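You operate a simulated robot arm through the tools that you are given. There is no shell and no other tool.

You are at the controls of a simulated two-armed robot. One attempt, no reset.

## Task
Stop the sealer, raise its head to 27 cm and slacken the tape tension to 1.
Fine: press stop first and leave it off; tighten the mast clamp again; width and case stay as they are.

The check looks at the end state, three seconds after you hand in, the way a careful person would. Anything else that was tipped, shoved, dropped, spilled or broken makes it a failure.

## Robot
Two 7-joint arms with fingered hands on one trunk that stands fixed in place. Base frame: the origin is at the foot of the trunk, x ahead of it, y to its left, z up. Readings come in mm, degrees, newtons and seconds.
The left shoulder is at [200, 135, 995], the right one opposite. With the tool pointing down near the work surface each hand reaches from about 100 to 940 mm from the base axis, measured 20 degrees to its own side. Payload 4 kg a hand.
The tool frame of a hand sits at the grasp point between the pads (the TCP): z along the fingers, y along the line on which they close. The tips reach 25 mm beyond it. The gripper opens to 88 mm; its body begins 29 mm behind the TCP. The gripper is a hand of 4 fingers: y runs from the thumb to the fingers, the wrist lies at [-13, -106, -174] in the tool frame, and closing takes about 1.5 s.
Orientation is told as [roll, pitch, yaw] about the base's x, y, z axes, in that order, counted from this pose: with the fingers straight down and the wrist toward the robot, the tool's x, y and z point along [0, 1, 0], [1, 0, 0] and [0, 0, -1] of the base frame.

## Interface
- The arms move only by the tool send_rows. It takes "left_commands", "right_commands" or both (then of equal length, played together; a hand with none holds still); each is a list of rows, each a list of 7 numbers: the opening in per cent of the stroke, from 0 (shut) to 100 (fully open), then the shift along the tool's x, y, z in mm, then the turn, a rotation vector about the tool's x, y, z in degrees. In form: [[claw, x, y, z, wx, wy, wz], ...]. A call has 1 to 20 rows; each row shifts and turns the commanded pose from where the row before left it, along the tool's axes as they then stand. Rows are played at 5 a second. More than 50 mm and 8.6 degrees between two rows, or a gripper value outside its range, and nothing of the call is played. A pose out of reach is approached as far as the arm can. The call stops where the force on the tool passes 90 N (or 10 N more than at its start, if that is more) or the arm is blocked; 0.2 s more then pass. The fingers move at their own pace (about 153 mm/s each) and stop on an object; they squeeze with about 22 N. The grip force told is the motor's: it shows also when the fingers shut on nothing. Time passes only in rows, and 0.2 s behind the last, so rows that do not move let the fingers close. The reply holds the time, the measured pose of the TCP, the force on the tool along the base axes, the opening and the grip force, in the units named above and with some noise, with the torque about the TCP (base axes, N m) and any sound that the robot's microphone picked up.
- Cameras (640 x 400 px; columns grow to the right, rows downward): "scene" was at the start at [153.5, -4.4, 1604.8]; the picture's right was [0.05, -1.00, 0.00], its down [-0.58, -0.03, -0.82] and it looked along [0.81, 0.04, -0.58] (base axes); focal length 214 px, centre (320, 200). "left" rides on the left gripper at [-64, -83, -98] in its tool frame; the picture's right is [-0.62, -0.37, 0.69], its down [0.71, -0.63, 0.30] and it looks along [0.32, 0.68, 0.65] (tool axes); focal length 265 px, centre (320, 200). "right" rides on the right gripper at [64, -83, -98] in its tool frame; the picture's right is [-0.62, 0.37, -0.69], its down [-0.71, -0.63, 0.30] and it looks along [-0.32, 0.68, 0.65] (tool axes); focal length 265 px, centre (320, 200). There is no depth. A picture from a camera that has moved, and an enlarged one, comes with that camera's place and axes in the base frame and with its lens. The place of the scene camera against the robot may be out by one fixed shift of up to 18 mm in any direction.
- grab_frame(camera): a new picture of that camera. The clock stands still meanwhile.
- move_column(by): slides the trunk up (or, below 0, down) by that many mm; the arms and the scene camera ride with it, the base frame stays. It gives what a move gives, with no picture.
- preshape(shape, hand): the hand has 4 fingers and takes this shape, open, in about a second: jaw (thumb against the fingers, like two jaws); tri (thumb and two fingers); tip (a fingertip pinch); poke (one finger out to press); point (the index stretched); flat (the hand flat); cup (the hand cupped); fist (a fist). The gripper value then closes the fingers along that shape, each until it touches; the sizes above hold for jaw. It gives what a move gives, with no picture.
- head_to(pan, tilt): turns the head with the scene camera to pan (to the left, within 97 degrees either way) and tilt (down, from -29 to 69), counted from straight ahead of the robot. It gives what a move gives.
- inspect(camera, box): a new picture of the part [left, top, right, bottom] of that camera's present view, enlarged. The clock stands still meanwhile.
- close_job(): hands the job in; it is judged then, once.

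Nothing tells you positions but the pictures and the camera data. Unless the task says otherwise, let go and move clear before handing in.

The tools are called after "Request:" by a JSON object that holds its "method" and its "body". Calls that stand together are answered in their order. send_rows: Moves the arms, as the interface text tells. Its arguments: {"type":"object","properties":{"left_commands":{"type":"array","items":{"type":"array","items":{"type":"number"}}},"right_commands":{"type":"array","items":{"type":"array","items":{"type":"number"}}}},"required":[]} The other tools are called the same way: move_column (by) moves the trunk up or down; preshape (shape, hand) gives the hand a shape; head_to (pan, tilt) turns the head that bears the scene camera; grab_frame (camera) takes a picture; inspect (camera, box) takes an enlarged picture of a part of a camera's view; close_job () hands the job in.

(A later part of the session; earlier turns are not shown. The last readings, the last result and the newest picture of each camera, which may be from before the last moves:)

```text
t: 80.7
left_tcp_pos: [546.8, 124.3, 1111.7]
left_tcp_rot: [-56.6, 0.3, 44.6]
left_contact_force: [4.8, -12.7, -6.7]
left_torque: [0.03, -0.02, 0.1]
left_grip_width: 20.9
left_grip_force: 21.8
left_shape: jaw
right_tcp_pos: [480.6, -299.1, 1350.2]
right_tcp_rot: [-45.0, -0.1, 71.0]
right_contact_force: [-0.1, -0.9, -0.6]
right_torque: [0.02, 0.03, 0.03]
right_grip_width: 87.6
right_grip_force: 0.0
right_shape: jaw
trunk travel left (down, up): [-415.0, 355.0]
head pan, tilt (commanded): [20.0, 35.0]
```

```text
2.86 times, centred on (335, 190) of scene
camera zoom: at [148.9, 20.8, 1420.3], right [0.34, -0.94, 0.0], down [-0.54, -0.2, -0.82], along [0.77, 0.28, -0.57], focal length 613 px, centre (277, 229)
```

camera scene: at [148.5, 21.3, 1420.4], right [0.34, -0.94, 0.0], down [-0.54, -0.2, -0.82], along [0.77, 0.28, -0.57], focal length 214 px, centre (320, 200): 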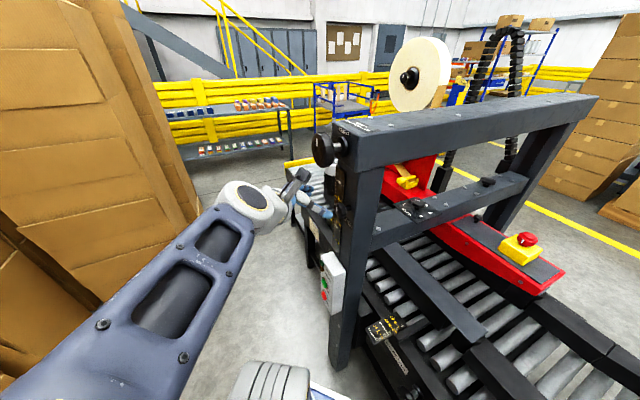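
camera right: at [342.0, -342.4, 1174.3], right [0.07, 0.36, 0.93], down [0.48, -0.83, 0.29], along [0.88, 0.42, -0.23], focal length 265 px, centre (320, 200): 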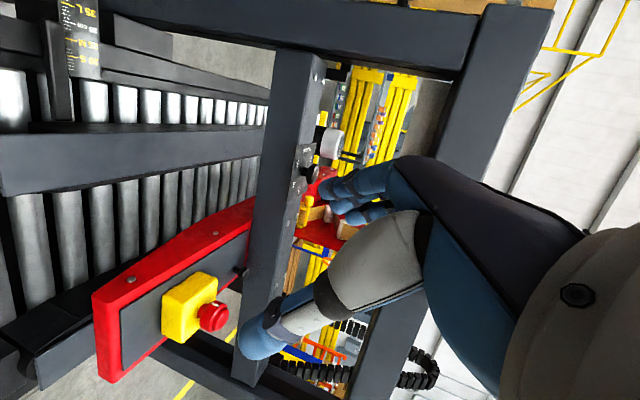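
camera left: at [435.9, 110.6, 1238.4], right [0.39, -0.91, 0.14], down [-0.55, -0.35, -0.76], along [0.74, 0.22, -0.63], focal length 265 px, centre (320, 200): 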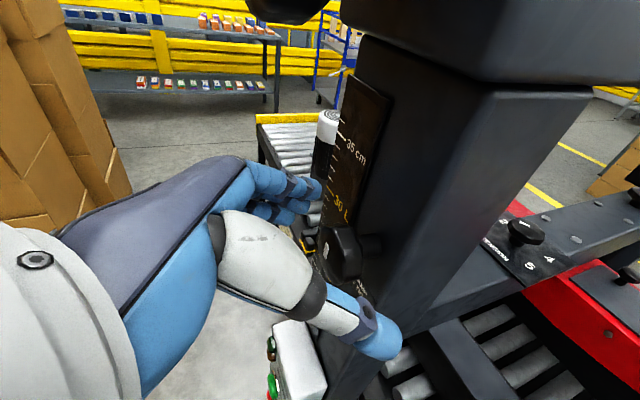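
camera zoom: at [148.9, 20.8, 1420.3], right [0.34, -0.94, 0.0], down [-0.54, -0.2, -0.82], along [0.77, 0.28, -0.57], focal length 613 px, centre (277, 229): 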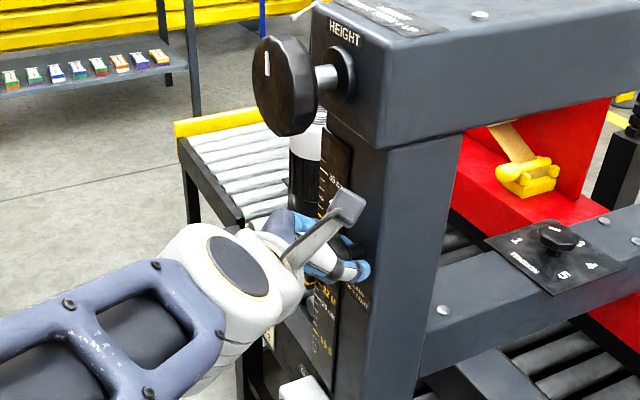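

Gripped around the clamp knob. Turning it counter-clockwise (loosen) by 28° first.

Request:
{"method": "send_rows", "body": {"left_commands": [[0, 0, 0, 0, 3.82, 0, -5.87], [0, 0, 0, 0, 3.82, 0, -5.87], [0, 0, 0, 0, 3.82, 0, -5.87], [0, 0, 0, 0, 3.82, 0, -5.87], [0, 0, 0, 0, 0, 0, 0]]}}

Request:
{"method": "inspect", "body": {"camera": "left", "box": [240, 150, 440, 350]}}

Request:
{"method": "inspect", "body": {"camera": "scene", "box": [270, 120, 400, 260]}}

```text
t: 81.9
left_tcp_pos: [547.9, 124.2, 1112.5]
left_tcp_rot: [-56.7, 28.1, 44.8]
left_contact_force: [10.0, -14.4, -6.2]
left_torque: [0.02, 0.01, 0.09]
left_grip_width: 20.5
left_grip_force: 21.7
left_shape: jaw
right_tcp_pos: [480.1, -299.6, 1348.8]
right_tcp_rot: [-45.0, 0.0, 71.0]
right_contact_force: [0.4, 0.8, 0.1]
right_torque: [0.03, -0.01, 0.02]
right_grip_width: 87.9
right_grip_force: 0.0
right_shape: jaw
trunk travel left (down, up): [-415.0, 355.0]
head pan, tilt (commanded): [20.0, 35.0]
```

```text
2.00 times, centred on (340, 250) of left
camera zoom: at [497.4, 141.2, 1247.2], right [0.46, -0.84, 0.3], down [-0.75, -0.55, -0.38], along [0.48, -0.05, -0.88], focal length 531 px, centre (280, 100)
```

zoom: 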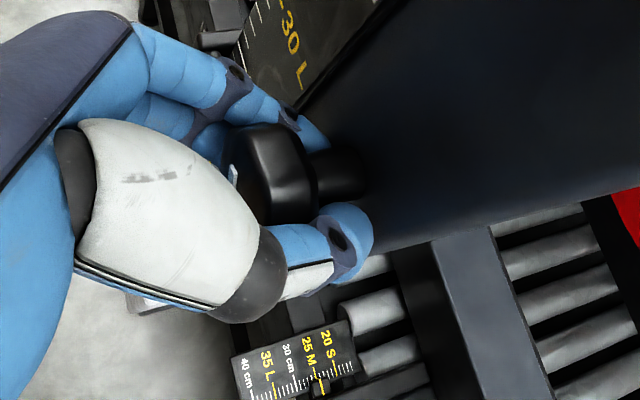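

```text
2.86 times, centred on (335, 190) of scene
camera zoom: at [149.0, 20.8, 1420.3], right [0.34, -0.94, 0.0], down [-0.54, -0.2, -0.82], along [0.77, 0.28, -0.57], focal length 613 px, centre (277, 229)
```

zoom: 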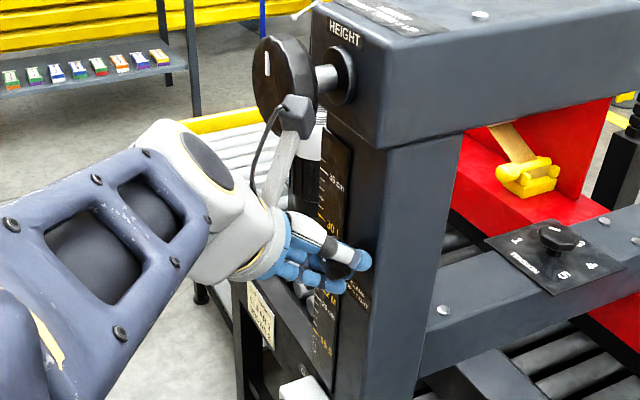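

It turned with the hand (28°), but in this tilt the hand's camera stick swings near the height knob. I'll release, back off, and regrip with the fingers nearly straight along the knob axis.

Request:
{"method": "send_rows", "body": {"left_commands": [[50, 0, 0, 0, 0, 0, 0], [100, 0, 0, 0, 0, 0, 0], [100, 0, 0, 0, 0, 0, 0], [100, 0, 0, 0, 0, 0, 0], [100, 0, 0, -15, 0, 0, 0], [100, 0, 0, -25, 0, 0, 0], [100, 0, 0, -30, 0, 0, 0], [100, 0, 0, -30, 0, 0, 0], [100, 0, 0, 0, 0, -8.3, 0], [100, 0, 0, 0, 0, -8.3, 0], [100, 0, 0, 0, 0, -8.3, 0], [100, 0, 0, 0, 0, 0, 0]]}}

Request:
{"method": "grab_frame", "body": {"camera": "left"}}

Request:
{"method": "inspect", "body": {"camera": "scene", "box": [270, 120, 400, 260]}}

```text
t: 84.5
left_tcp_pos: [504.3, 203.0, 1160.2]
left_tcp_rot: [-81.7, 28.1, 45.0]
left_contact_force: [0.4, 0.4, 0.2]
left_torque: [0.04, 0.0, 0.01]
left_grip_width: 88.1
left_grip_force: 0.0
left_shape: jaw
right_tcp_pos: [479.9, -298.2, 1349.2]
right_tcp_rot: [-44.9, 0.0, 71.0]
right_contact_force: [-0.5, -0.3, 0.2]
right_torque: [-0.01, -0.02, -0.01]
right_grip_width: 87.8
right_grip_force: 0.0
right_shape: jaw
trunk travel left (down, up): [-415.0, 355.0]
head pan, tilt (commanded): [20.0, 35.0]
```

```text
taken
camera left: at [416.6, 239.7, 1269.5], right [0.49, -0.61, 0.63], down [-0.51, -0.78, -0.37], along [0.71, -0.14, -0.69], focal length 265 px, centre (320, 200)
```

left: 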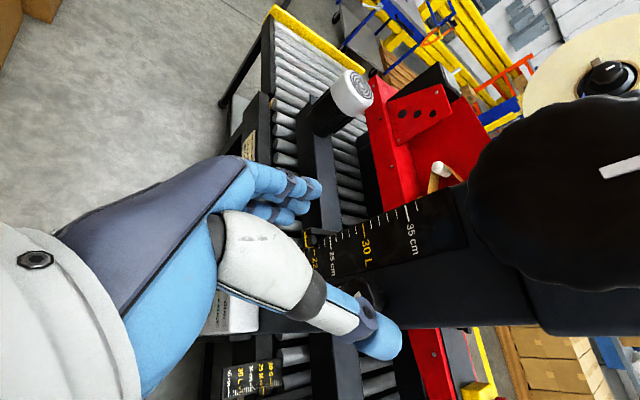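

```text
2.86 times, centred on (335, 190) of scene
camera zoom: at [148.5, 21.3, 1420.4], right [0.34, -0.94, 0.0], down [-0.54, -0.2, -0.82], along [0.77, 0.28, -0.57], focal length 613 px, centre (277, 229)
```

zoom: 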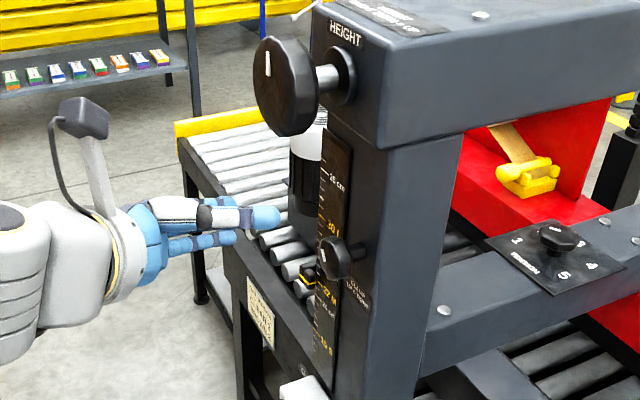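

Request:
{"method": "inspect", "body": {"camera": "scene", "box": [320, 195, 360, 225]}}

Request:
{"method": "inspect", "body": {"camera": "left", "box": [290, 200, 450, 360]}}

```text
13.33 times, centred on (340, 210) of scene
camera zoom: at [148.5, 21.3, 1420.4], right [0.34, -0.94, 0.0], down [-0.54, -0.2, -0.82], along [0.77, 0.28, -0.57], focal length 2860 px, centre (53, 67)
```

zoom: 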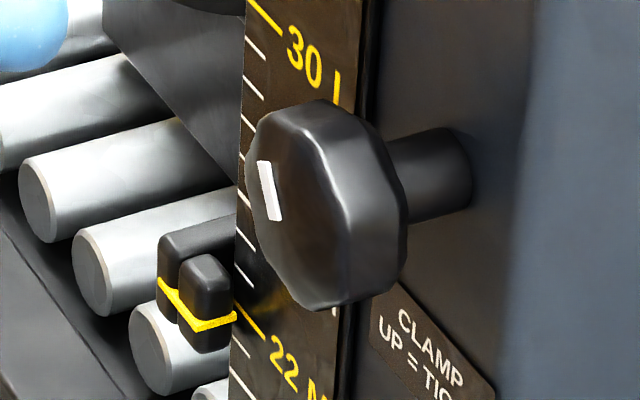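

```text
2.50 times, centred on (370, 280) of left
camera zoom: at [416.6, 239.7, 1269.5], right [0.49, -0.61, 0.63], down [-0.51, -0.78, -0.37], along [0.71, -0.14, -0.69], focal length 664 px, centre (195, 0)
```

zoom: 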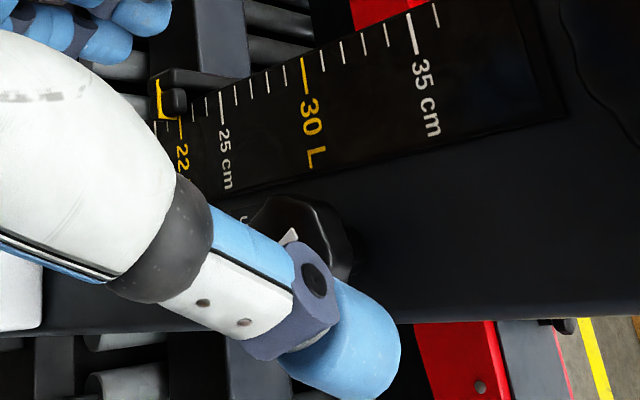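

The clamp mark now leans roughly 30–40° to the left. I'll line up on the axis with the straighter hand and move in.

Request:
{"method": "send_rows", "body": {"left_commands": [[100, 21, 0, 0, 0, 0, 0], [100, 21, 0, 0, 0, 0, 0], [100, 0, 0, 30, 0, 0, 0], [100, 0, 0, 25, 0, 0, 0], [100, 0, 0, 0, 0, 0, 0]]}}

Request:
{"method": "inspect", "body": {"camera": "left", "box": [240, 150, 440, 350]}}

Request:
{"method": "inspect", "body": {"camera": "scene", "box": [270, 120, 400, 260]}}

```text
t: 85.7
left_tcp_pos: [523.3, 151.7, 1118.0]
left_tcp_rot: [-81.6, 28.0, 44.9]
left_contact_force: [0.1, 0.0, -0.2]
left_torque: [0.01, 0.02, 0.0]
left_grip_width: 87.9
left_grip_force: 0.0
left_shape: jaw
right_tcp_pos: [480.5, -300.0, 1349.2]
right_tcp_rot: [-45.0, 0.1, 71.0]
right_contact_force: [-0.5, 0.7, -0.3]
right_torque: [-0.01, 0.0, -0.02]
right_grip_width: 87.7
right_grip_force: 0.1
right_shape: jaw
trunk travel left (down, up): [-415.0, 355.0]
head pan, tilt (commanded): [20.0, 35.0]
```

```text
2.00 times, centred on (340, 250) of left
camera zoom: at [434.8, 188.1, 1226.0], right [0.49, -0.61, 0.62], down [-0.51, -0.78, -0.37], along [0.71, -0.14, -0.69], focal length 531 px, centre (280, 100)
```

zoom: 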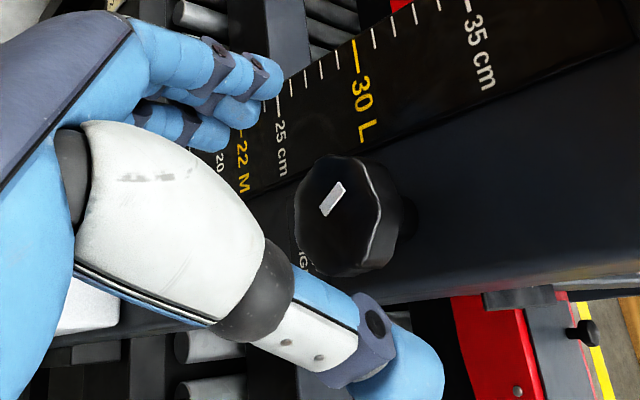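

```text
2.86 times, centred on (335, 190) of scene
camera zoom: at [148.5, 21.3, 1420.4], right [0.34, -0.94, 0.0], down [-0.54, -0.2, -0.82], along [0.77, 0.28, -0.57], focal length 613 px, centre (277, 229)
```

zoom: 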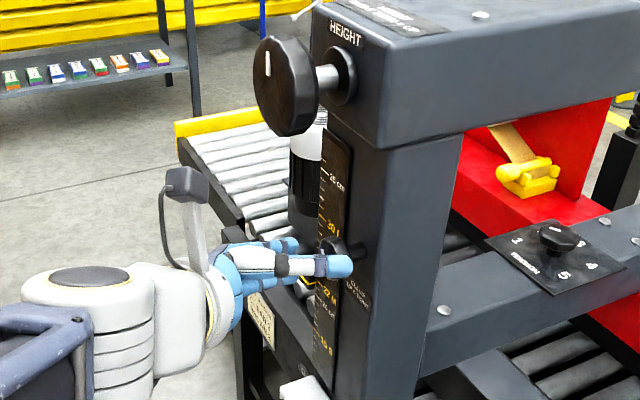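

Clear view: the clamp mark has turned about 31° to the left. Moving in the last 35 mm, gripping, and turning a further 63°.

Request:
{"method": "send_rows", "body": {"left_commands": [[100, 0.8, 0, 18, 0, 0, 0], [100, 0.8, 0, 17, 0, 0, 0], [100, 0, 0, 0, 0, 0, 0], [60, 0, 0, 0, 0, 0, 0], [30, 0, 0, 0, 0, 0, 0], [0, 0, 0, 0, 0, 0, 0], [0, 0, 0, 0, 0, 0, 0], [0, 0, 0, 0, 0, 0, 0], [0, 0, 0, 0, 0, 0, 0]]}}

Request:
{"method": "inspect", "body": {"camera": "left", "box": [240, 150, 440, 350]}}

```text
t: 87.7
left_tcp_pos: [544.9, 123.8, 1109.9]
left_tcp_rot: [-81.7, 28.1, 44.7]
left_contact_force: [6.7, -13.0, -0.7]
left_torque: [0.06, 0.07, 0.1]
left_grip_width: 21.6
left_grip_force: 22.2
left_shape: jaw
right_tcp_pos: [481.1, -299.9, 1349.7]
right_tcp_rot: [-45.0, 0.1, 71.0]
right_contact_force: [-0.2, -0.4, 0.4]
right_torque: [0.02, -0.01, 0.01]
right_grip_width: 87.9
right_grip_force: 0.1
right_shape: jaw
trunk travel left (down, up): [-415.0, 355.0]
head pan, tilt (commanded): [20.0, 35.0]
```

```text
2.00 times, centred on (340, 250) of left
camera zoom: at [456.5, 160.1, 1219.2], right [0.49, -0.61, 0.62], down [-0.51, -0.78, -0.37], along [0.71, -0.14, -0.69], focal length 531 px, centre (280, 100)
```

zoom: 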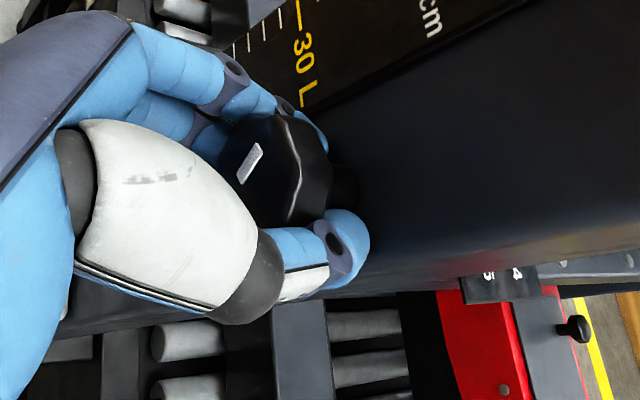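

Request:
{"method": "send_rows", "body": {"left_commands": [[0, 0, 0, 0, 1.0, 0, -6.9], [0, 0, 0, 0, 1.0, 0, -6.9], [0, 0, 0, 0, 1.0, 0, -6.9], [0, 0, 0, 0, 1.0, 0, -6.9], [0, 0, 0, 0, 1.0, 0, -6.9], [0, 0, 0, 0, 1.0, 0, -6.9], [0, 0, 0, 0, 1.0, 0, -6.9], [0, 0, 0, 0, 1.0, 0, -6.9], [0, 0, 0, 0, 1.0, 0, -6.9], [0, 0, 0, 0, 0, 0, 0]]}}

Request:
{"method": "inspect", "body": {"camera": "left", "box": [240, 150, 440, 350]}}

Request:
{"method": "grab_frame", "body": {"camera": "scene"}}

```text
t: 89.9
left_tcp_pos: [545.9, 124.2, 1112.3]
left_tcp_rot: [90.2, 89.0, -143.3]
left_contact_force: [13.8, -14.8, 3.3]
left_torque: [0.22, -0.01, -0.01]
left_grip_width: 21.4
left_grip_force: 21.9
left_shape: jaw
right_tcp_pos: [481.5, -299.5, 1348.4]
right_tcp_rot: [-45.1, 0.0, 71.0]
right_contact_force: [0.6, 0.0, 0.4]
right_torque: [0.0, 0.0, -0.02]
right_grip_width: 87.6
right_grip_force: 0.0
right_shape: jaw
trunk travel left (down, up): [-415.0, 355.0]
head pan, tilt (commanded): [20.0, 35.0]
```

```text
2.00 times, centred on (340, 250) of left
camera zoom: at [539.4, 243.1, 1194.5], right [0.92, -0.18, 0.36], down [-0.38, -0.66, 0.64], along [0.12, -0.73, -0.68], focal length 531 px, centre (280, 100)
```

zoom: 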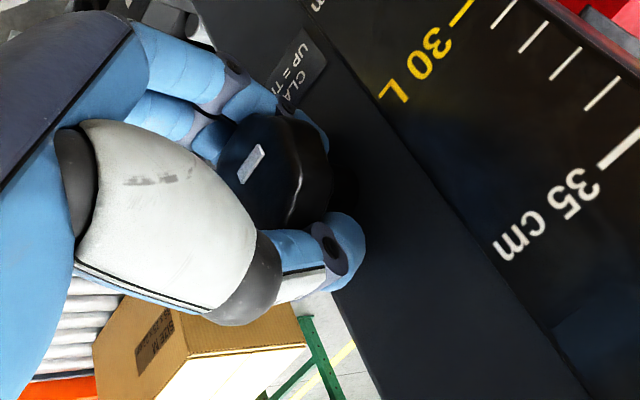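

```text
taken
camera scene: at [149.0, 20.7, 1420.4], right [0.34, -0.94, 0.0], down [-0.54, -0.2, -0.82], along [0.77, 0.28, -0.57], focal length 214 px, centre (320, 200)
```

scene: 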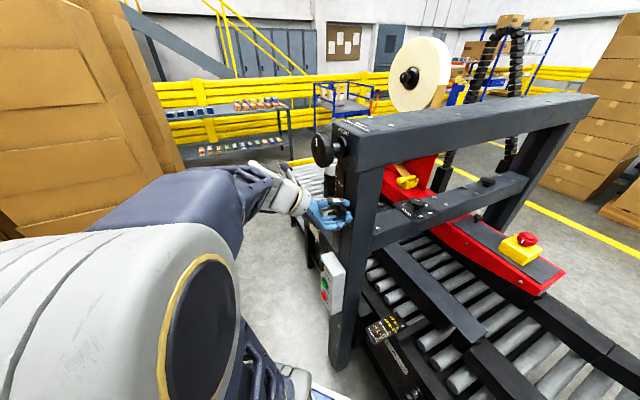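

The clamp knob followed the hand to about 93° left of "up", so it should be loose. Releasing, backing off, and checking the mark.

Request:
{"method": "send_rows", "body": {"left_commands": [[50, 0, 0, 0, 0, 0, 0], [100, 0, 0, 0, 0, 0, 0], [100, 0, 0, 0, 0, 0, 0], [100, 0, 0, 0, 0, 0, 0], [100, 0, 0, -15, 0, 0, 0], [100, 0, 0, -25, 0, 0, 0], [100, 0, 0, -35, 0, 0, 0], [100, 0, 0, -35, 0, 0, 0], [100, 0, 0, 0, 0, 0, 0]]}}

Request:
{"method": "grab_frame", "body": {"camera": "left"}}

Request:
{"method": "inspect", "body": {"camera": "scene", "box": [310, 120, 390, 240]}}

```text
t: 91.9
left_tcp_pos: [479.9, 214.3, 1112.6]
left_tcp_rot: [88.4, 89.0, -145.1]
left_contact_force: [-0.1, 0.5, -0.3]
left_torque: [-0.02, 0.0, -0.01]
left_grip_width: 88.1
left_grip_force: 0.1
left_shape: jaw
right_tcp_pos: [480.0, -299.0, 1348.9]
right_tcp_rot: [-45.1, -0.1, 71.0]
right_contact_force: [-0.5, -0.2, -0.6]
right_torque: [0.01, 0.04, -0.01]
right_grip_width: 87.9
right_grip_force: 0.0
right_shape: jaw
trunk travel left (down, up): [-415.0, 355.0]
head pan, tilt (commanded): [20.0, 35.0]
```

```text
taken
camera left: at [474.1, 333.0, 1195.3], right [0.92, -0.18, 0.36], down [-0.39, -0.66, 0.64], along [0.12, -0.72, -0.68], focal length 265 px, centre (320, 200)
```

left: 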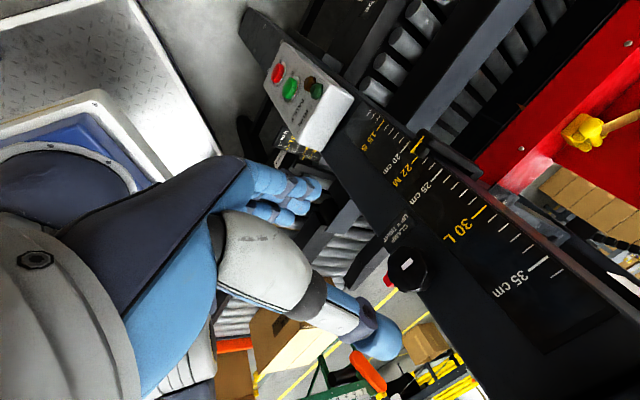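

```text
3.33 times, centred on (350, 180) of scene
camera zoom: at [148.6, 21.3, 1420.4], right [0.34, -0.94, 0.0], down [-0.54, -0.2, -0.82], along [0.77, 0.28, -0.57], focal length 715 px, centre (220, 267)
```

zoom: 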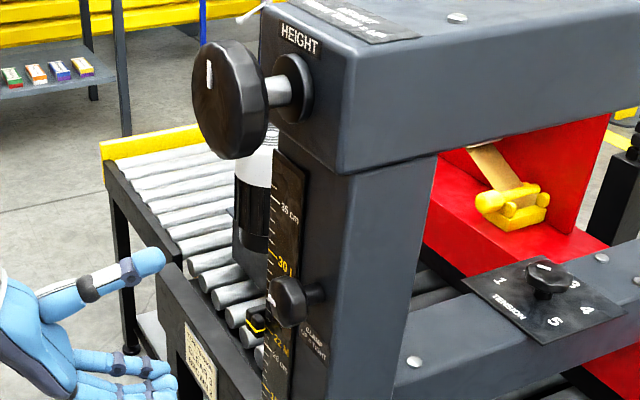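

Request:
{"method": "inspect", "body": {"camera": "left", "box": [350, 90, 450, 190]}}

Request:
{"method": "inspect", "body": {"camera": "left", "box": [370, 210, 450, 310]}}

```text
4.00 times, centred on (400, 140) of left
camera zoom: at [474.1, 333.0, 1195.3], right [0.92, -0.18, 0.36], down [-0.39, -0.66, 0.64], along [0.12, -0.72, -0.68], focal length 1062 px, centre (0, 440)
```

zoom: 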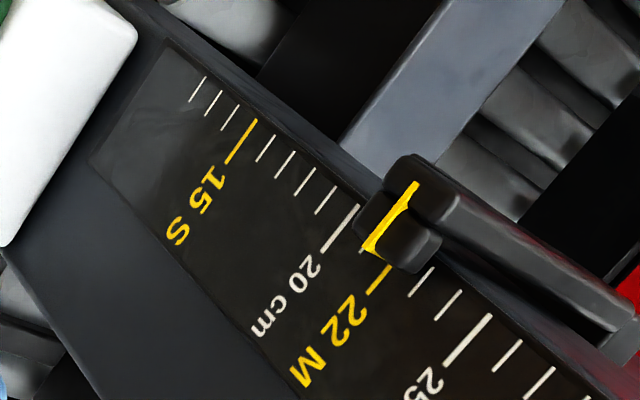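

```text
4.00 times, centred on (410, 260) of left
camera zoom: at [474.1, 333.0, 1195.3], right [0.92, -0.18, 0.36], down [-0.39, -0.66, 0.64], along [0.12, -0.72, -0.68], focal length 1062 px, centre (-40, -40)
```

zoom: 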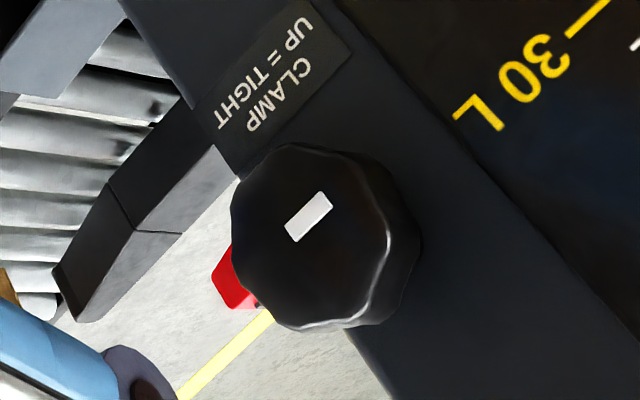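

The clamp mark is horizontal: loosened. Next the left hand rises to the height knob, squares up to its axis and rolls back so a long clockwise stroke is possible.

Request:
{"method": "send_rows", "body": {"left_commands": [[100, 0, 0, -20, 0, -8.3, 0], [100, -3, -38, 0, 0, 0, 0], [100, -3, -38, 0, 0, 0, 0], [100, -3, -38, 0, 0, 0, 0], [100, -2, -37, 0, 0, 0, 0], [100, 0, 0, 0, 0, 0, -8.2], [100, 0, 0, 0, 0, 0, -8.2], [100, 0, 0, 0, 0, 0, -8.2], [100, 0, 0, 0, 0, 0, -8.2], [100, 0, 0, 0, 0, 0, -8.2], [100, 0, 0, 0, 0, 0, -8.2], [100, 0, 0, 0, 0, 0, -8.2], [100, 0, 0, 0, 0, 0, -8.2], [100, 0, 0, 0, 0, 0, 0]]}}

Request:
{"method": "grab_frame", "body": {"camera": "left"}}

Request:
{"method": "grab_frame", "body": {"camera": "scene"}}

```text
t: 94.9
left_tcp_pos: [477.9, 239.5, 1261.6]
left_tcp_rot: [89.8, 23.4, -135.2]
left_contact_force: [0.3, 0.3, -0.6]
left_torque: [0.02, 0.02, -0.02]
left_grip_width: 87.7
left_grip_force: 0.0
left_shape: jaw
right_tcp_pos: [480.7, -299.4, 1348.7]
right_tcp_rot: [-45.0, 0.0, 71.1]
right_contact_force: [0.4, -0.3, -0.4]
right_torque: [0.03, -0.02, 0.0]
right_grip_width: 87.9
right_grip_force: 0.1
right_shape: jaw
trunk travel left (down, up): [-415.0, 355.0]
head pan, tilt (commanded): [20.0, 35.0]
```

```text
taken
camera left: at [479.7, 381.0, 1236.7], right [0.9, -0.08, -0.42], down [0.43, -0.01, 0.9], along [-0.08, -1.0, 0.02], focal length 265 px, centre (320, 200)
```

left: 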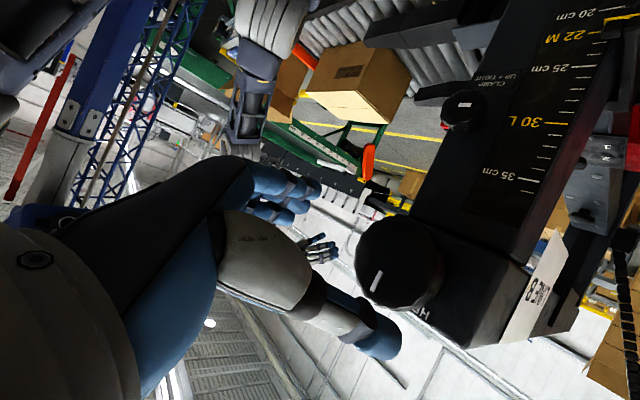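

```text
taken
camera scene: at [148.5, 21.3, 1420.4], right [0.34, -0.94, 0.0], down [-0.54, -0.2, -0.82], along [0.77, 0.28, -0.57], focal length 214 px, centre (320, 200)
```

scene: 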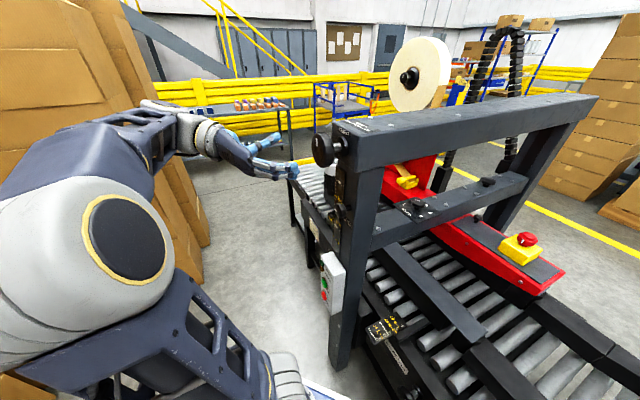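

No reach limits here. Zooming on the height knob to line up.

Request:
{"method": "inspect", "body": {"camera": "left", "box": [330, 190, 470, 330]}}

Request:
{"method": "inspect", "body": {"camera": "scene", "box": [295, 115, 375, 175]}}

Request:
{"method": "inspect", "body": {"camera": "left", "box": [480, 0, 640, 100]}}

```text
2.86 times, centred on (400, 260) of left
camera zoom: at [479.7, 381.0, 1236.7], right [0.9, -0.08, -0.42], down [0.43, -0.01, 0.9], along [-0.08, -1.0, 0.02], focal length 758 px, centre (91, 29)
```

zoom: 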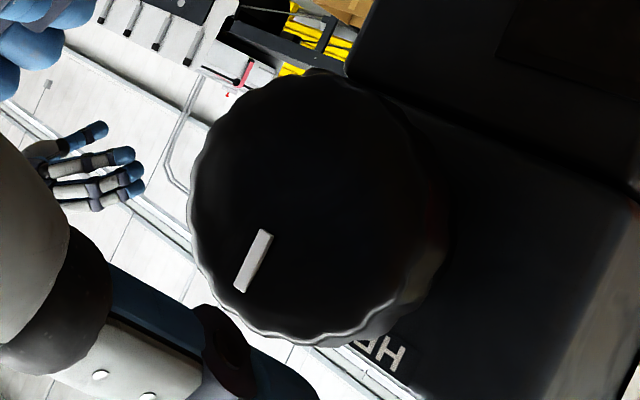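

```text
6.67 times, centred on (335, 145) of scene
camera zoom: at [148.5, 21.3, 1420.4], right [0.34, -0.94, 0.0], down [-0.54, -0.2, -0.82], along [0.77, 0.28, -0.57], focal length 1430 px, centre (220, 567)
```

zoom: 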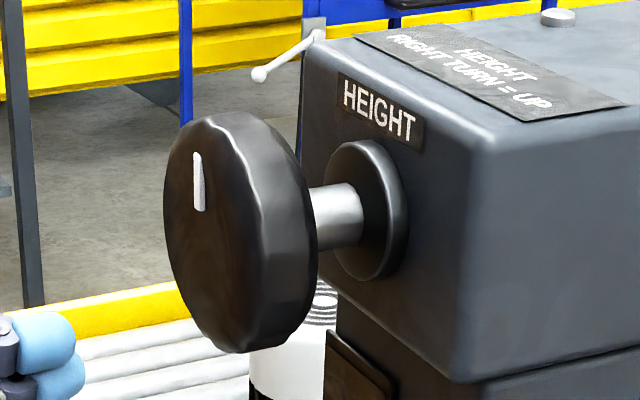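

```text
4.00 times, centred on (560, 50) of left
camera zoom: at [479.7, 381.0, 1236.7], right [0.9, -0.08, -0.42], down [0.43, -0.01, 0.9], along [-0.08, -1.0, 0.02], focal length 1062 px, centre (-640, 800)
```

zoom: 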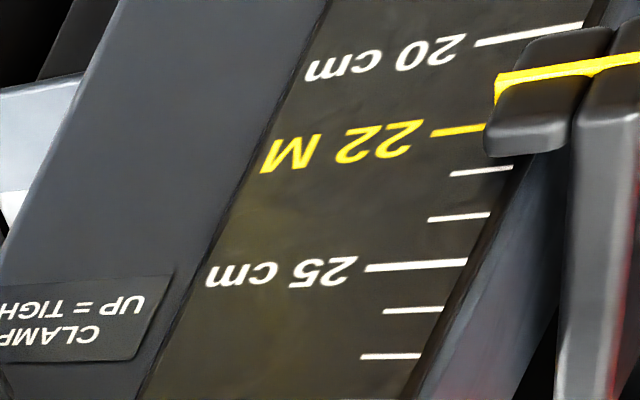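

The scale pointer works out at about 21.8 cm now, so the head must rise about 52 mm. I'll bring the hand close to the height knob to centre on it visually.

Request:
{"method": "send_rows", "body": {"left_commands": [[100, 2, 5, 20, 0, 0, 0], [100, 2, 4, 20, 0, 0, 0], [100, 0, 0, 0, 0, 0, 0]]}}

Request:
{"method": "grab_frame", "body": {"camera": "left"}}

Request:
{"method": "inspect", "body": {"camera": "scene", "box": [275, 105, 375, 180]}}

```text
t: 95.7
left_tcp_pos: [499.4, 203.2, 1263.0]
left_tcp_rot: [89.8, 23.6, -135.3]
left_contact_force: [0.4, -0.2, -0.6]
left_torque: [-0.03, 0.0, 0.01]
left_grip_width: 87.9
left_grip_force: 0.0
left_shape: jaw
right_tcp_pos: [480.1, -299.1, 1350.4]
right_tcp_rot: [-45.1, 0.1, 71.1]
right_contact_force: [-0.5, -0.7, -0.2]
right_torque: [0.01, -0.05, 0.01]
right_grip_width: 88.1
right_grip_force: 0.1
right_shape: jaw
trunk travel left (down, up): [-415.0, 355.0]
head pan, tilt (commanded): [20.0, 35.0]
```

```text
taken
camera left: at [501.8, 345.0, 1237.4], right [0.9, -0.08, -0.42], down [0.42, -0.01, 0.91], along [-0.08, -1.0, 0.02], focal length 265 px, centre (320, 200)
```

left: 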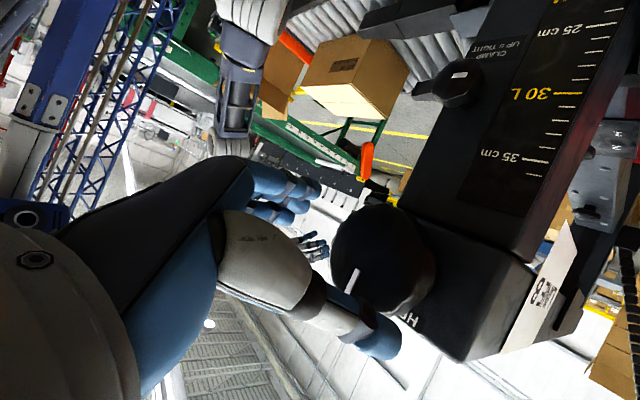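

```text
5.33 times, centred on (325, 142) of scene
camera zoom: at [148.5, 21.3, 1420.4], right [0.34, -0.94, 0.0], down [-0.54, -0.2, -0.82], along [0.77, 0.28, -0.57], focal length 1144 px, centre (293, 507)
```

zoom: 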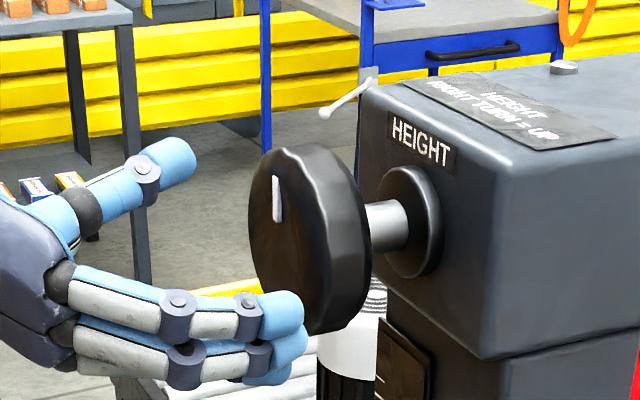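

Request:
{"method": "inspect", "body": {"camera": "left", "box": [290, 160, 470, 340]}}

```text
2.22 times, centred on (380, 250) of left
camera zoom: at [501.8, 345.0, 1237.4], right [0.9, -0.08, -0.42], down [0.42, -0.01, 0.91], along [-0.08, -1.0, 0.02], focal length 590 px, centre (187, 89)
```

zoom: 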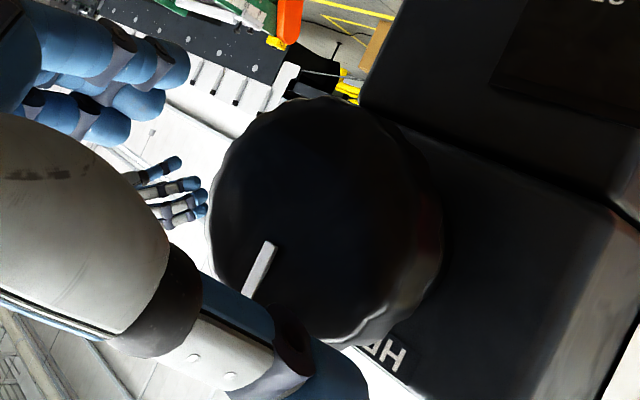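

I estimate the knob centre is 5 mm toward the finger side of my axis. Correcting and creeping closer for another look.

Request:
{"method": "send_rows", "body": {"left_commands": [[100, 0.5, 5, 9, 0, 0, 0], [100, 0, 0, 9, 0, 0, 0], [100, 0, 0, 0, 0, 0, 0]]}}

Request:
{"method": "inspect", "body": {"camera": "left", "box": [240, 140, 460, 360]}}

Request:
{"method": "inspect", "body": {"camera": "scene", "box": [285, 110, 365, 170]}}

```text
t: 96.5
left_tcp_pos: [507.0, 187.1, 1260.8]
left_tcp_rot: [89.9, 23.5, -135.3]
left_contact_force: [-0.5, -0.6, -0.4]
left_torque: [-0.02, 0.0, 0.03]
left_grip_width: 87.7
left_grip_force: 0.0
left_shape: jaw
right_tcp_pos: [480.5, -297.6, 1349.8]
right_tcp_rot: [-45.0, 0.0, 71.0]
right_contact_force: [-0.6, 0.6, 0.1]
right_torque: [0.02, 0.02, 0.03]
right_grip_width: 87.9
right_grip_force: 0.1
right_shape: jaw
trunk travel left (down, up): [-415.0, 355.0]
head pan, tilt (commanded): [20.0, 35.0]
```

```text
1.82 times, centred on (350, 250) of left
camera zoom: at [510.5, 328.6, 1235.5], right [0.9, -0.08, -0.42], down [0.42, -0.01, 0.91], along [-0.08, -1.0, 0.02], focal length 483 px, centre (266, 109)
```

zoom: 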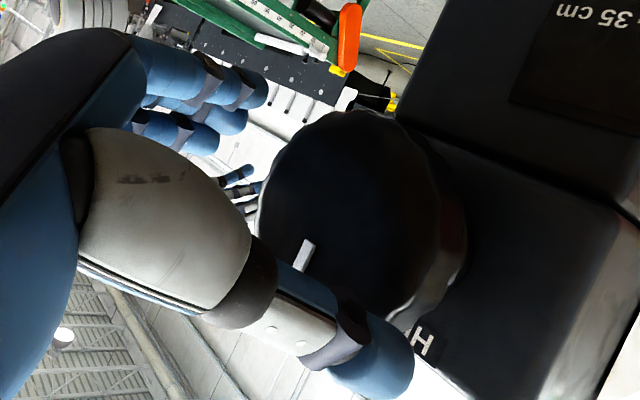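

```text
6.67 times, centred on (325, 140) of scene
camera zoom: at [148.5, 21.3, 1420.4], right [0.34, -0.94, 0.0], down [-0.54, -0.2, -0.82], along [0.77, 0.28, -0.57], focal length 1430 px, centre (287, 600)
```

zoom: 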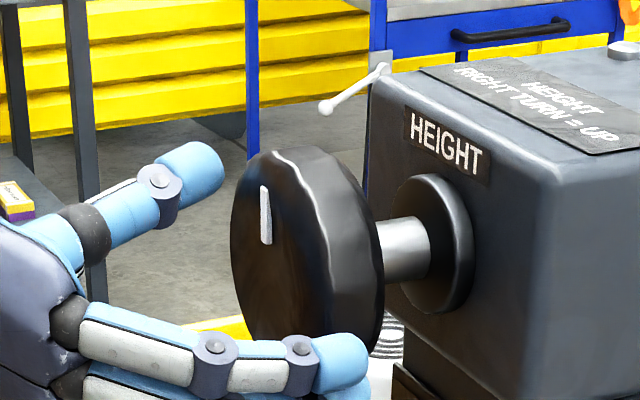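

The two views disagree slightly on depth; the best fit puts the knob centre about 5–7 mm back toward the thumb. I'll undo that shift and re-check the straddle from both cameras.

Request:
{"method": "send_rows", "body": {"left_commands": [[100, -3.5, -5.5, 0, 0, 0, 0], [100, 0, 0, 0, 0, 0, 0], [100, 0, 0, 0, 0, 0, 0]]}}

Request:
{"method": "head_to", "body": {"pan": 35, "tilt": 25}}

Request:
{"method": "grab_frame", "body": {"camera": "scene"}}

Request:
{"method": "grab_frame", "body": {"camera": "left"}}

```text
t: 97.3
left_tcp_pos: [513.0, 191.5, 1259.7]
left_tcp_rot: [89.8, 23.5, -135.3]
left_contact_force: [0.1, 0.5, -0.8]
left_torque: [0.03, 0.0, -0.01]
left_grip_width: 87.9
left_grip_force: 0.0
left_shape: jaw
right_tcp_pos: [480.5, -299.6, 1349.3]
right_tcp_rot: [-44.9, 0.1, 71.1]
right_contact_force: [0.4, -0.1, -0.6]
right_torque: [0.02, 0.02, 0.03]
right_grip_width: 87.7
right_grip_force: 0.1
right_shape: jaw
trunk travel left (down, up): [-415.0, 355.0]
head pan, tilt (commanded): [20.0, 35.0]
```

```text
t: 98.1
left_tcp_pos: [512.5, 192.2, 1259.8]
left_tcp_rot: [89.8, 23.5, -135.3]
left_contact_force: [-0.1, 0.9, 0.4]
left_torque: [0.03, 0.0, -0.03]
left_grip_width: 87.9
left_grip_force: 0.1
left_shape: jaw
right_tcp_pos: [479.9, -300.0, 1348.8]
right_tcp_rot: [-45.0, 0.0, 71.0]
right_contact_force: [-0.5, -0.4, -0.6]
right_torque: [0.0, -0.01, 0.01]
right_grip_width: 88.0
right_grip_force: 0.0
right_shape: jaw
trunk travel left (down, up): [-415.0, 355.0]
head pan, tilt (commanded): [35.0, 25.0]
```

```text
taken
camera scene: at [141.3, 44.0, 1436.1], right [0.57, -0.82, 0.0], down [-0.35, -0.24, -0.91], along [0.74, 0.52, -0.42], focal length 214 px, centre (320, 200)
```

scene: 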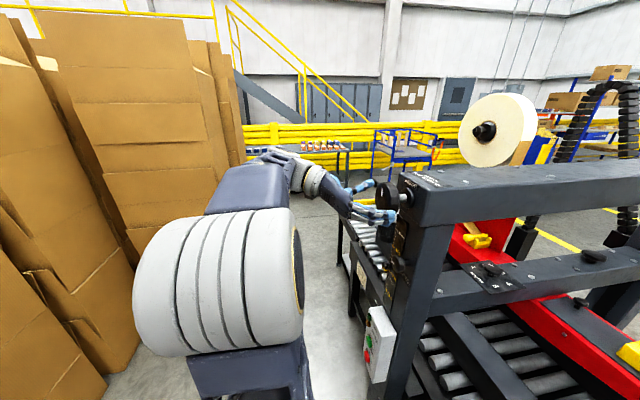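

```text
taken
camera left: at [515.2, 333.5, 1234.6], right [0.9, -0.08, -0.42], down [0.42, -0.01, 0.91], along [-0.08, -1.0, 0.02], focal length 265 px, centre (320, 200)
```

left: 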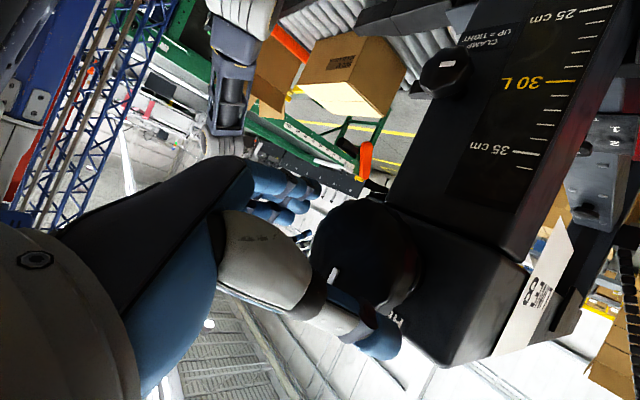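

Request:
{"method": "inspect", "body": {"camera": "scene", "box": [340, 165, 430, 235]}}

Request:
{"method": "inspect", "body": {"camera": "left", "box": [240, 150, 440, 370]}}

```text
5.71 times, centred on (385, 200) of scene
camera zoom: at [141.3, 44.0, 1436.1], right [0.57, -0.82, 0.0], down [-0.35, -0.24, -0.91], along [0.74, 0.52, -0.42], focal length 1226 px, centre (-51, 200)
```

zoom: 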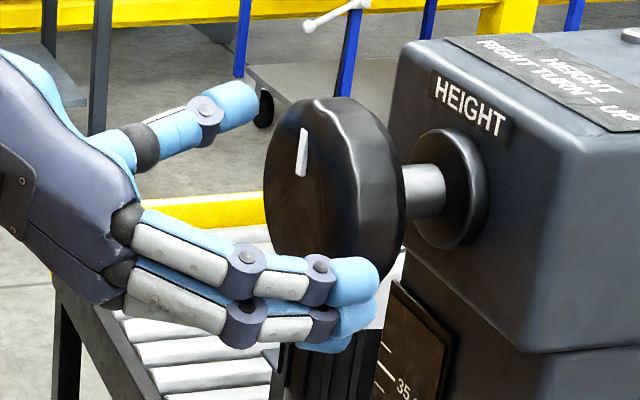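

```text
1.82 times, centred on (340, 260) of left
camera zoom: at [515.2, 333.5, 1234.6], right [0.9, -0.08, -0.42], down [0.42, -0.01, 0.91], along [-0.08, -1.0, 0.02], focal length 483 px, centre (284, 91)
```

zoom: 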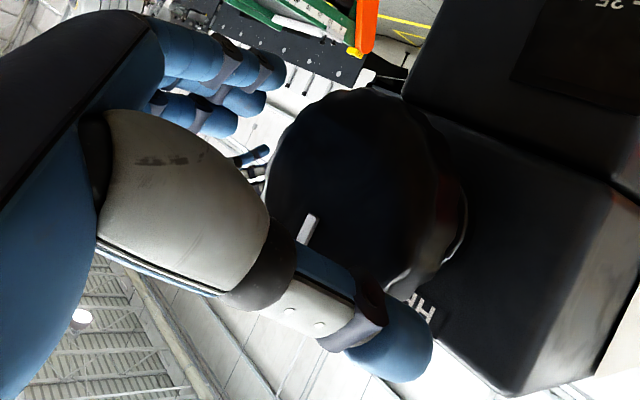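

Both views now agree the knob lies between thumb and fingers within a few millimetres. Advancing 35 mm slowly.

Request:
{"method": "send_rows", "body": {"left_commands": [[100, 0, 0, 8, 0, 0, 0], [100, 0, 0, 9, 0, 0, 0], [100, 0, 0, 9, 0, 0, 0], [100, 0, 0, 9, 0, 0, 0], [100, 0, 0, 0, 0, 0, 0]]}}

Request:
{"method": "inspect", "body": {"camera": "scene", "box": [340, 165, 430, 235]}}

Request:
{"method": "inspect", "body": {"camera": "left", "box": [240, 150, 440, 370]}}

```text
t: 99.3
left_tcp_pos: [536.5, 167.4, 1259.6]
left_tcp_rot: [89.9, 23.5, -135.1]
left_contact_force: [-1.4, 3.2, -0.2]
left_torque: [0.02, -0.04, 0.09]
left_grip_width: 87.9
left_grip_force: 0.0
left_shape: jaw
right_tcp_pos: [479.5, -298.9, 1350.7]
right_tcp_rot: [-45.0, 0.0, 71.0]
right_contact_force: [0.4, 0.6, -0.1]
right_torque: [0.0, -0.01, -0.01]
right_grip_width: 87.4
right_grip_force: 0.0
right_shape: jaw
trunk travel left (down, up): [-415.0, 355.0]
head pan, tilt (commanded): [35.0, 25.0]
```

```text
5.71 times, centred on (385, 200) of scene
camera zoom: at [141.2, 44.2, 1436.2], right [0.57, -0.82, 0.0], down [-0.35, -0.24, -0.91], along [0.74, 0.52, -0.42], focal length 1226 px, centre (-51, 200)
```

zoom: 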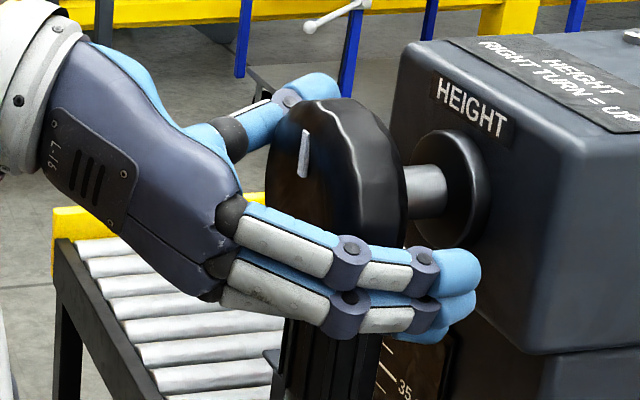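

```text
1.82 times, centred on (340, 260) of left
camera zoom: at [539.4, 309.8, 1234.5], right [0.9, -0.08, -0.42], down [0.42, -0.01, 0.91], along [-0.08, -1.0, 0.02], focal length 483 px, centre (284, 91)
```

zoom: 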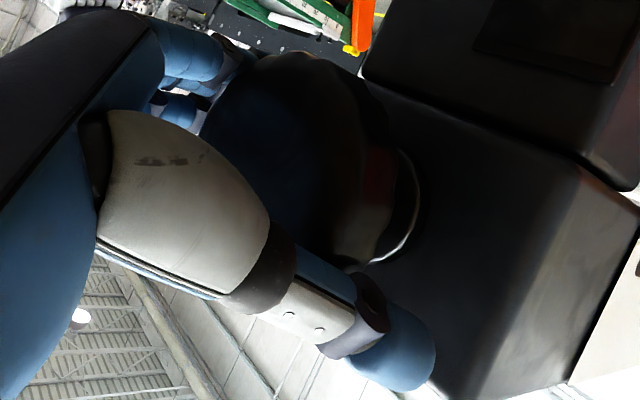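

The knob sits a little nearer the fingers, so I'll shift 4 mm that way and close the grip.

Request:
{"method": "send_rows", "body": {"left_commands": [[100, 0, 4, 0, 0, 0, 0], [90, 0, 0, 0, 0, 0, 0], [70, 0, 0, 0, 0, 0, 0], [40, 0, 0, 0, 0, 0, 0], [0, 0, 0, 0, 0, 0, 0], [0, 0, 0, 0, 0, 0, 0], [0, 0, 0, 0, 0, 0, 0], [0, 0, 0, 0, 0, 0, 0]]}}

Request:
{"method": "inspect", "body": {"camera": "scene", "box": [340, 165, 430, 235]}}

Request:
{"method": "inspect", "body": {"camera": "left", "box": [240, 150, 440, 370]}}

```text
t: 101.1
left_tcp_pos: [534.5, 166.2, 1258.7]
left_tcp_rot: [89.9, 23.5, -135.1]
left_contact_force: [18.7, 19.0, 15.1]
left_torque: [0.06, 0.04, -0.14]
left_grip_width: 50.1
left_grip_force: 22.2
left_shape: jaw
right_tcp_pos: [480.8, -298.1, 1348.9]
right_tcp_rot: [-45.0, -0.1, 71.0]
right_contact_force: [-1.3, -1.1, 1.1]
right_torque: [0.01, 0.0, 0.01]
right_grip_width: 88.1
right_grip_force: 0.1
right_shape: jaw
trunk travel left (down, up): [-415.0, 355.0]
head pan, tilt (commanded): [35.0, 25.0]
```

```text
5.71 times, centred on (385, 200) of scene
camera zoom: at [141.8, 44.8, 1436.2], right [0.57, -0.82, 0.0], down [-0.35, -0.24, -0.91], along [0.74, 0.52, -0.42], focal length 1226 px, centre (-51, 200)
```

zoom: 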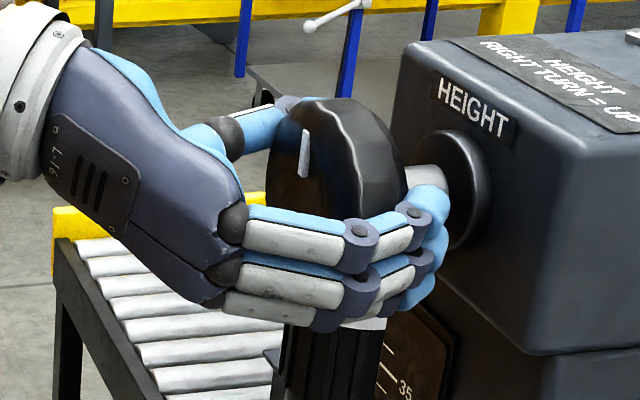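

```text
1.82 times, centred on (340, 260) of left
camera zoom: at [537.3, 308.2, 1233.6], right [0.9, -0.08, -0.42], down [0.42, -0.01, 0.91], along [-0.07, -1.0, 0.02], focal length 483 px, centre (284, 91)
```

zoom: 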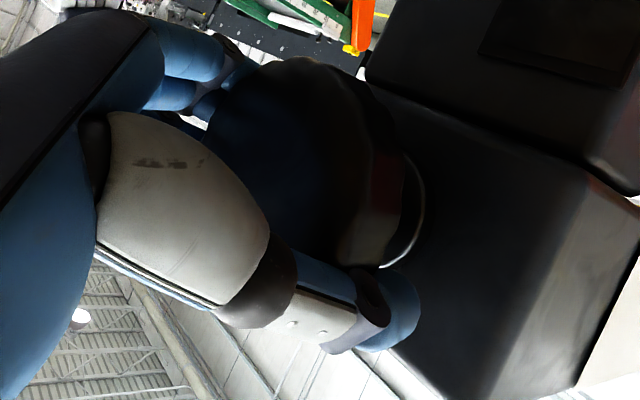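

Gripped (some side load); I'll relieve it by 4 mm and turn clockwise ("right = up") by 35° as a test.

Request:
{"method": "send_rows", "body": {"left_commands": [[0, 0, -4, 0, 0, 0, 0], [0, 0, 0, 0, 0, 0, 7], [0, 0, 0, 0, 0, 0, 7], [0, 0, 0, 0, 0, 0, 7], [0, 0, 0, 0, 0, 0, 7], [0, 0, 0, 0, 0, 0, 7], [0, 0, 0, 0, 0, 0, 0]]}}

Request:
{"method": "inspect", "body": {"camera": "scene", "box": [340, 165, 430, 235]}}

Request:
{"method": "grab_frame", "body": {"camera": "left"}}

```text
t: 102.7
left_tcp_pos: [536.7, 166.9, 1259.2]
left_tcp_rot: [89.7, 58.6, -135.5]
left_contact_force: [-3.1, 5.9, -2.1]
left_torque: [0.02, 0.06, -0.01]
left_grip_width: 48.7
left_grip_force: 21.4
left_shape: jaw
right_tcp_pos: [479.6, -299.8, 1350.2]
right_tcp_rot: [-45.0, 0.1, 71.0]
right_contact_force: [0.1, -0.7, 0.2]
right_torque: [-0.02, 0.01, -0.03]
right_grip_width: 87.5
right_grip_force: 0.2
right_shape: jaw
trunk travel left (down, up): [-415.0, 355.0]
head pan, tilt (commanded): [35.0, 25.0]
```

```text
5.71 times, centred on (385, 200) of scene
camera zoom: at [141.1, 44.3, 1436.1], right [0.57, -0.82, 0.0], down [-0.35, -0.24, -0.91], along [0.74, 0.52, -0.42], focal length 1226 px, centre (-51, 200)
```

zoom: 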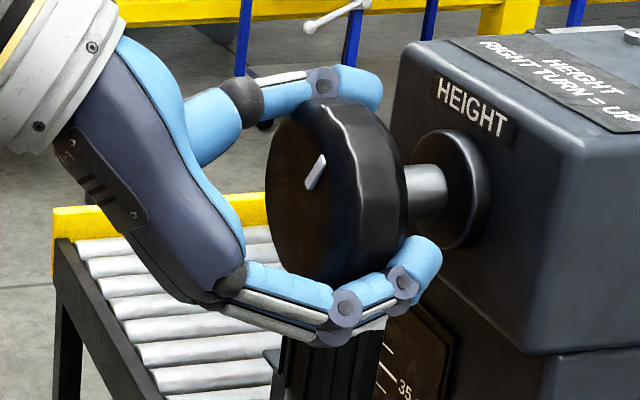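

```text
taken
camera left: at [536.9, 306.2, 1297.7], right [1.0, 0.02, -0.01], down [0.02, -0.42, 0.91], along [0.01, -0.91, -0.42], focal length 265 px, centre (320, 200)
```

left: 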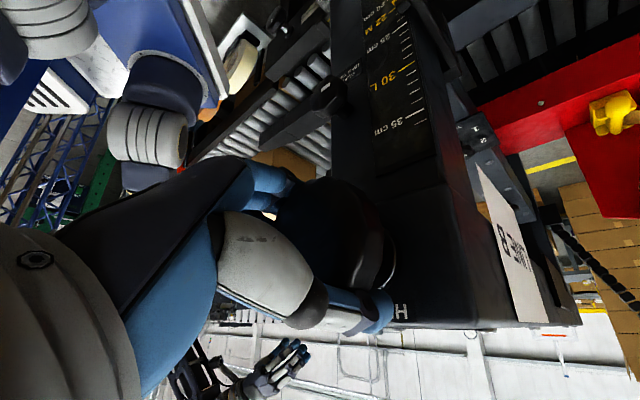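

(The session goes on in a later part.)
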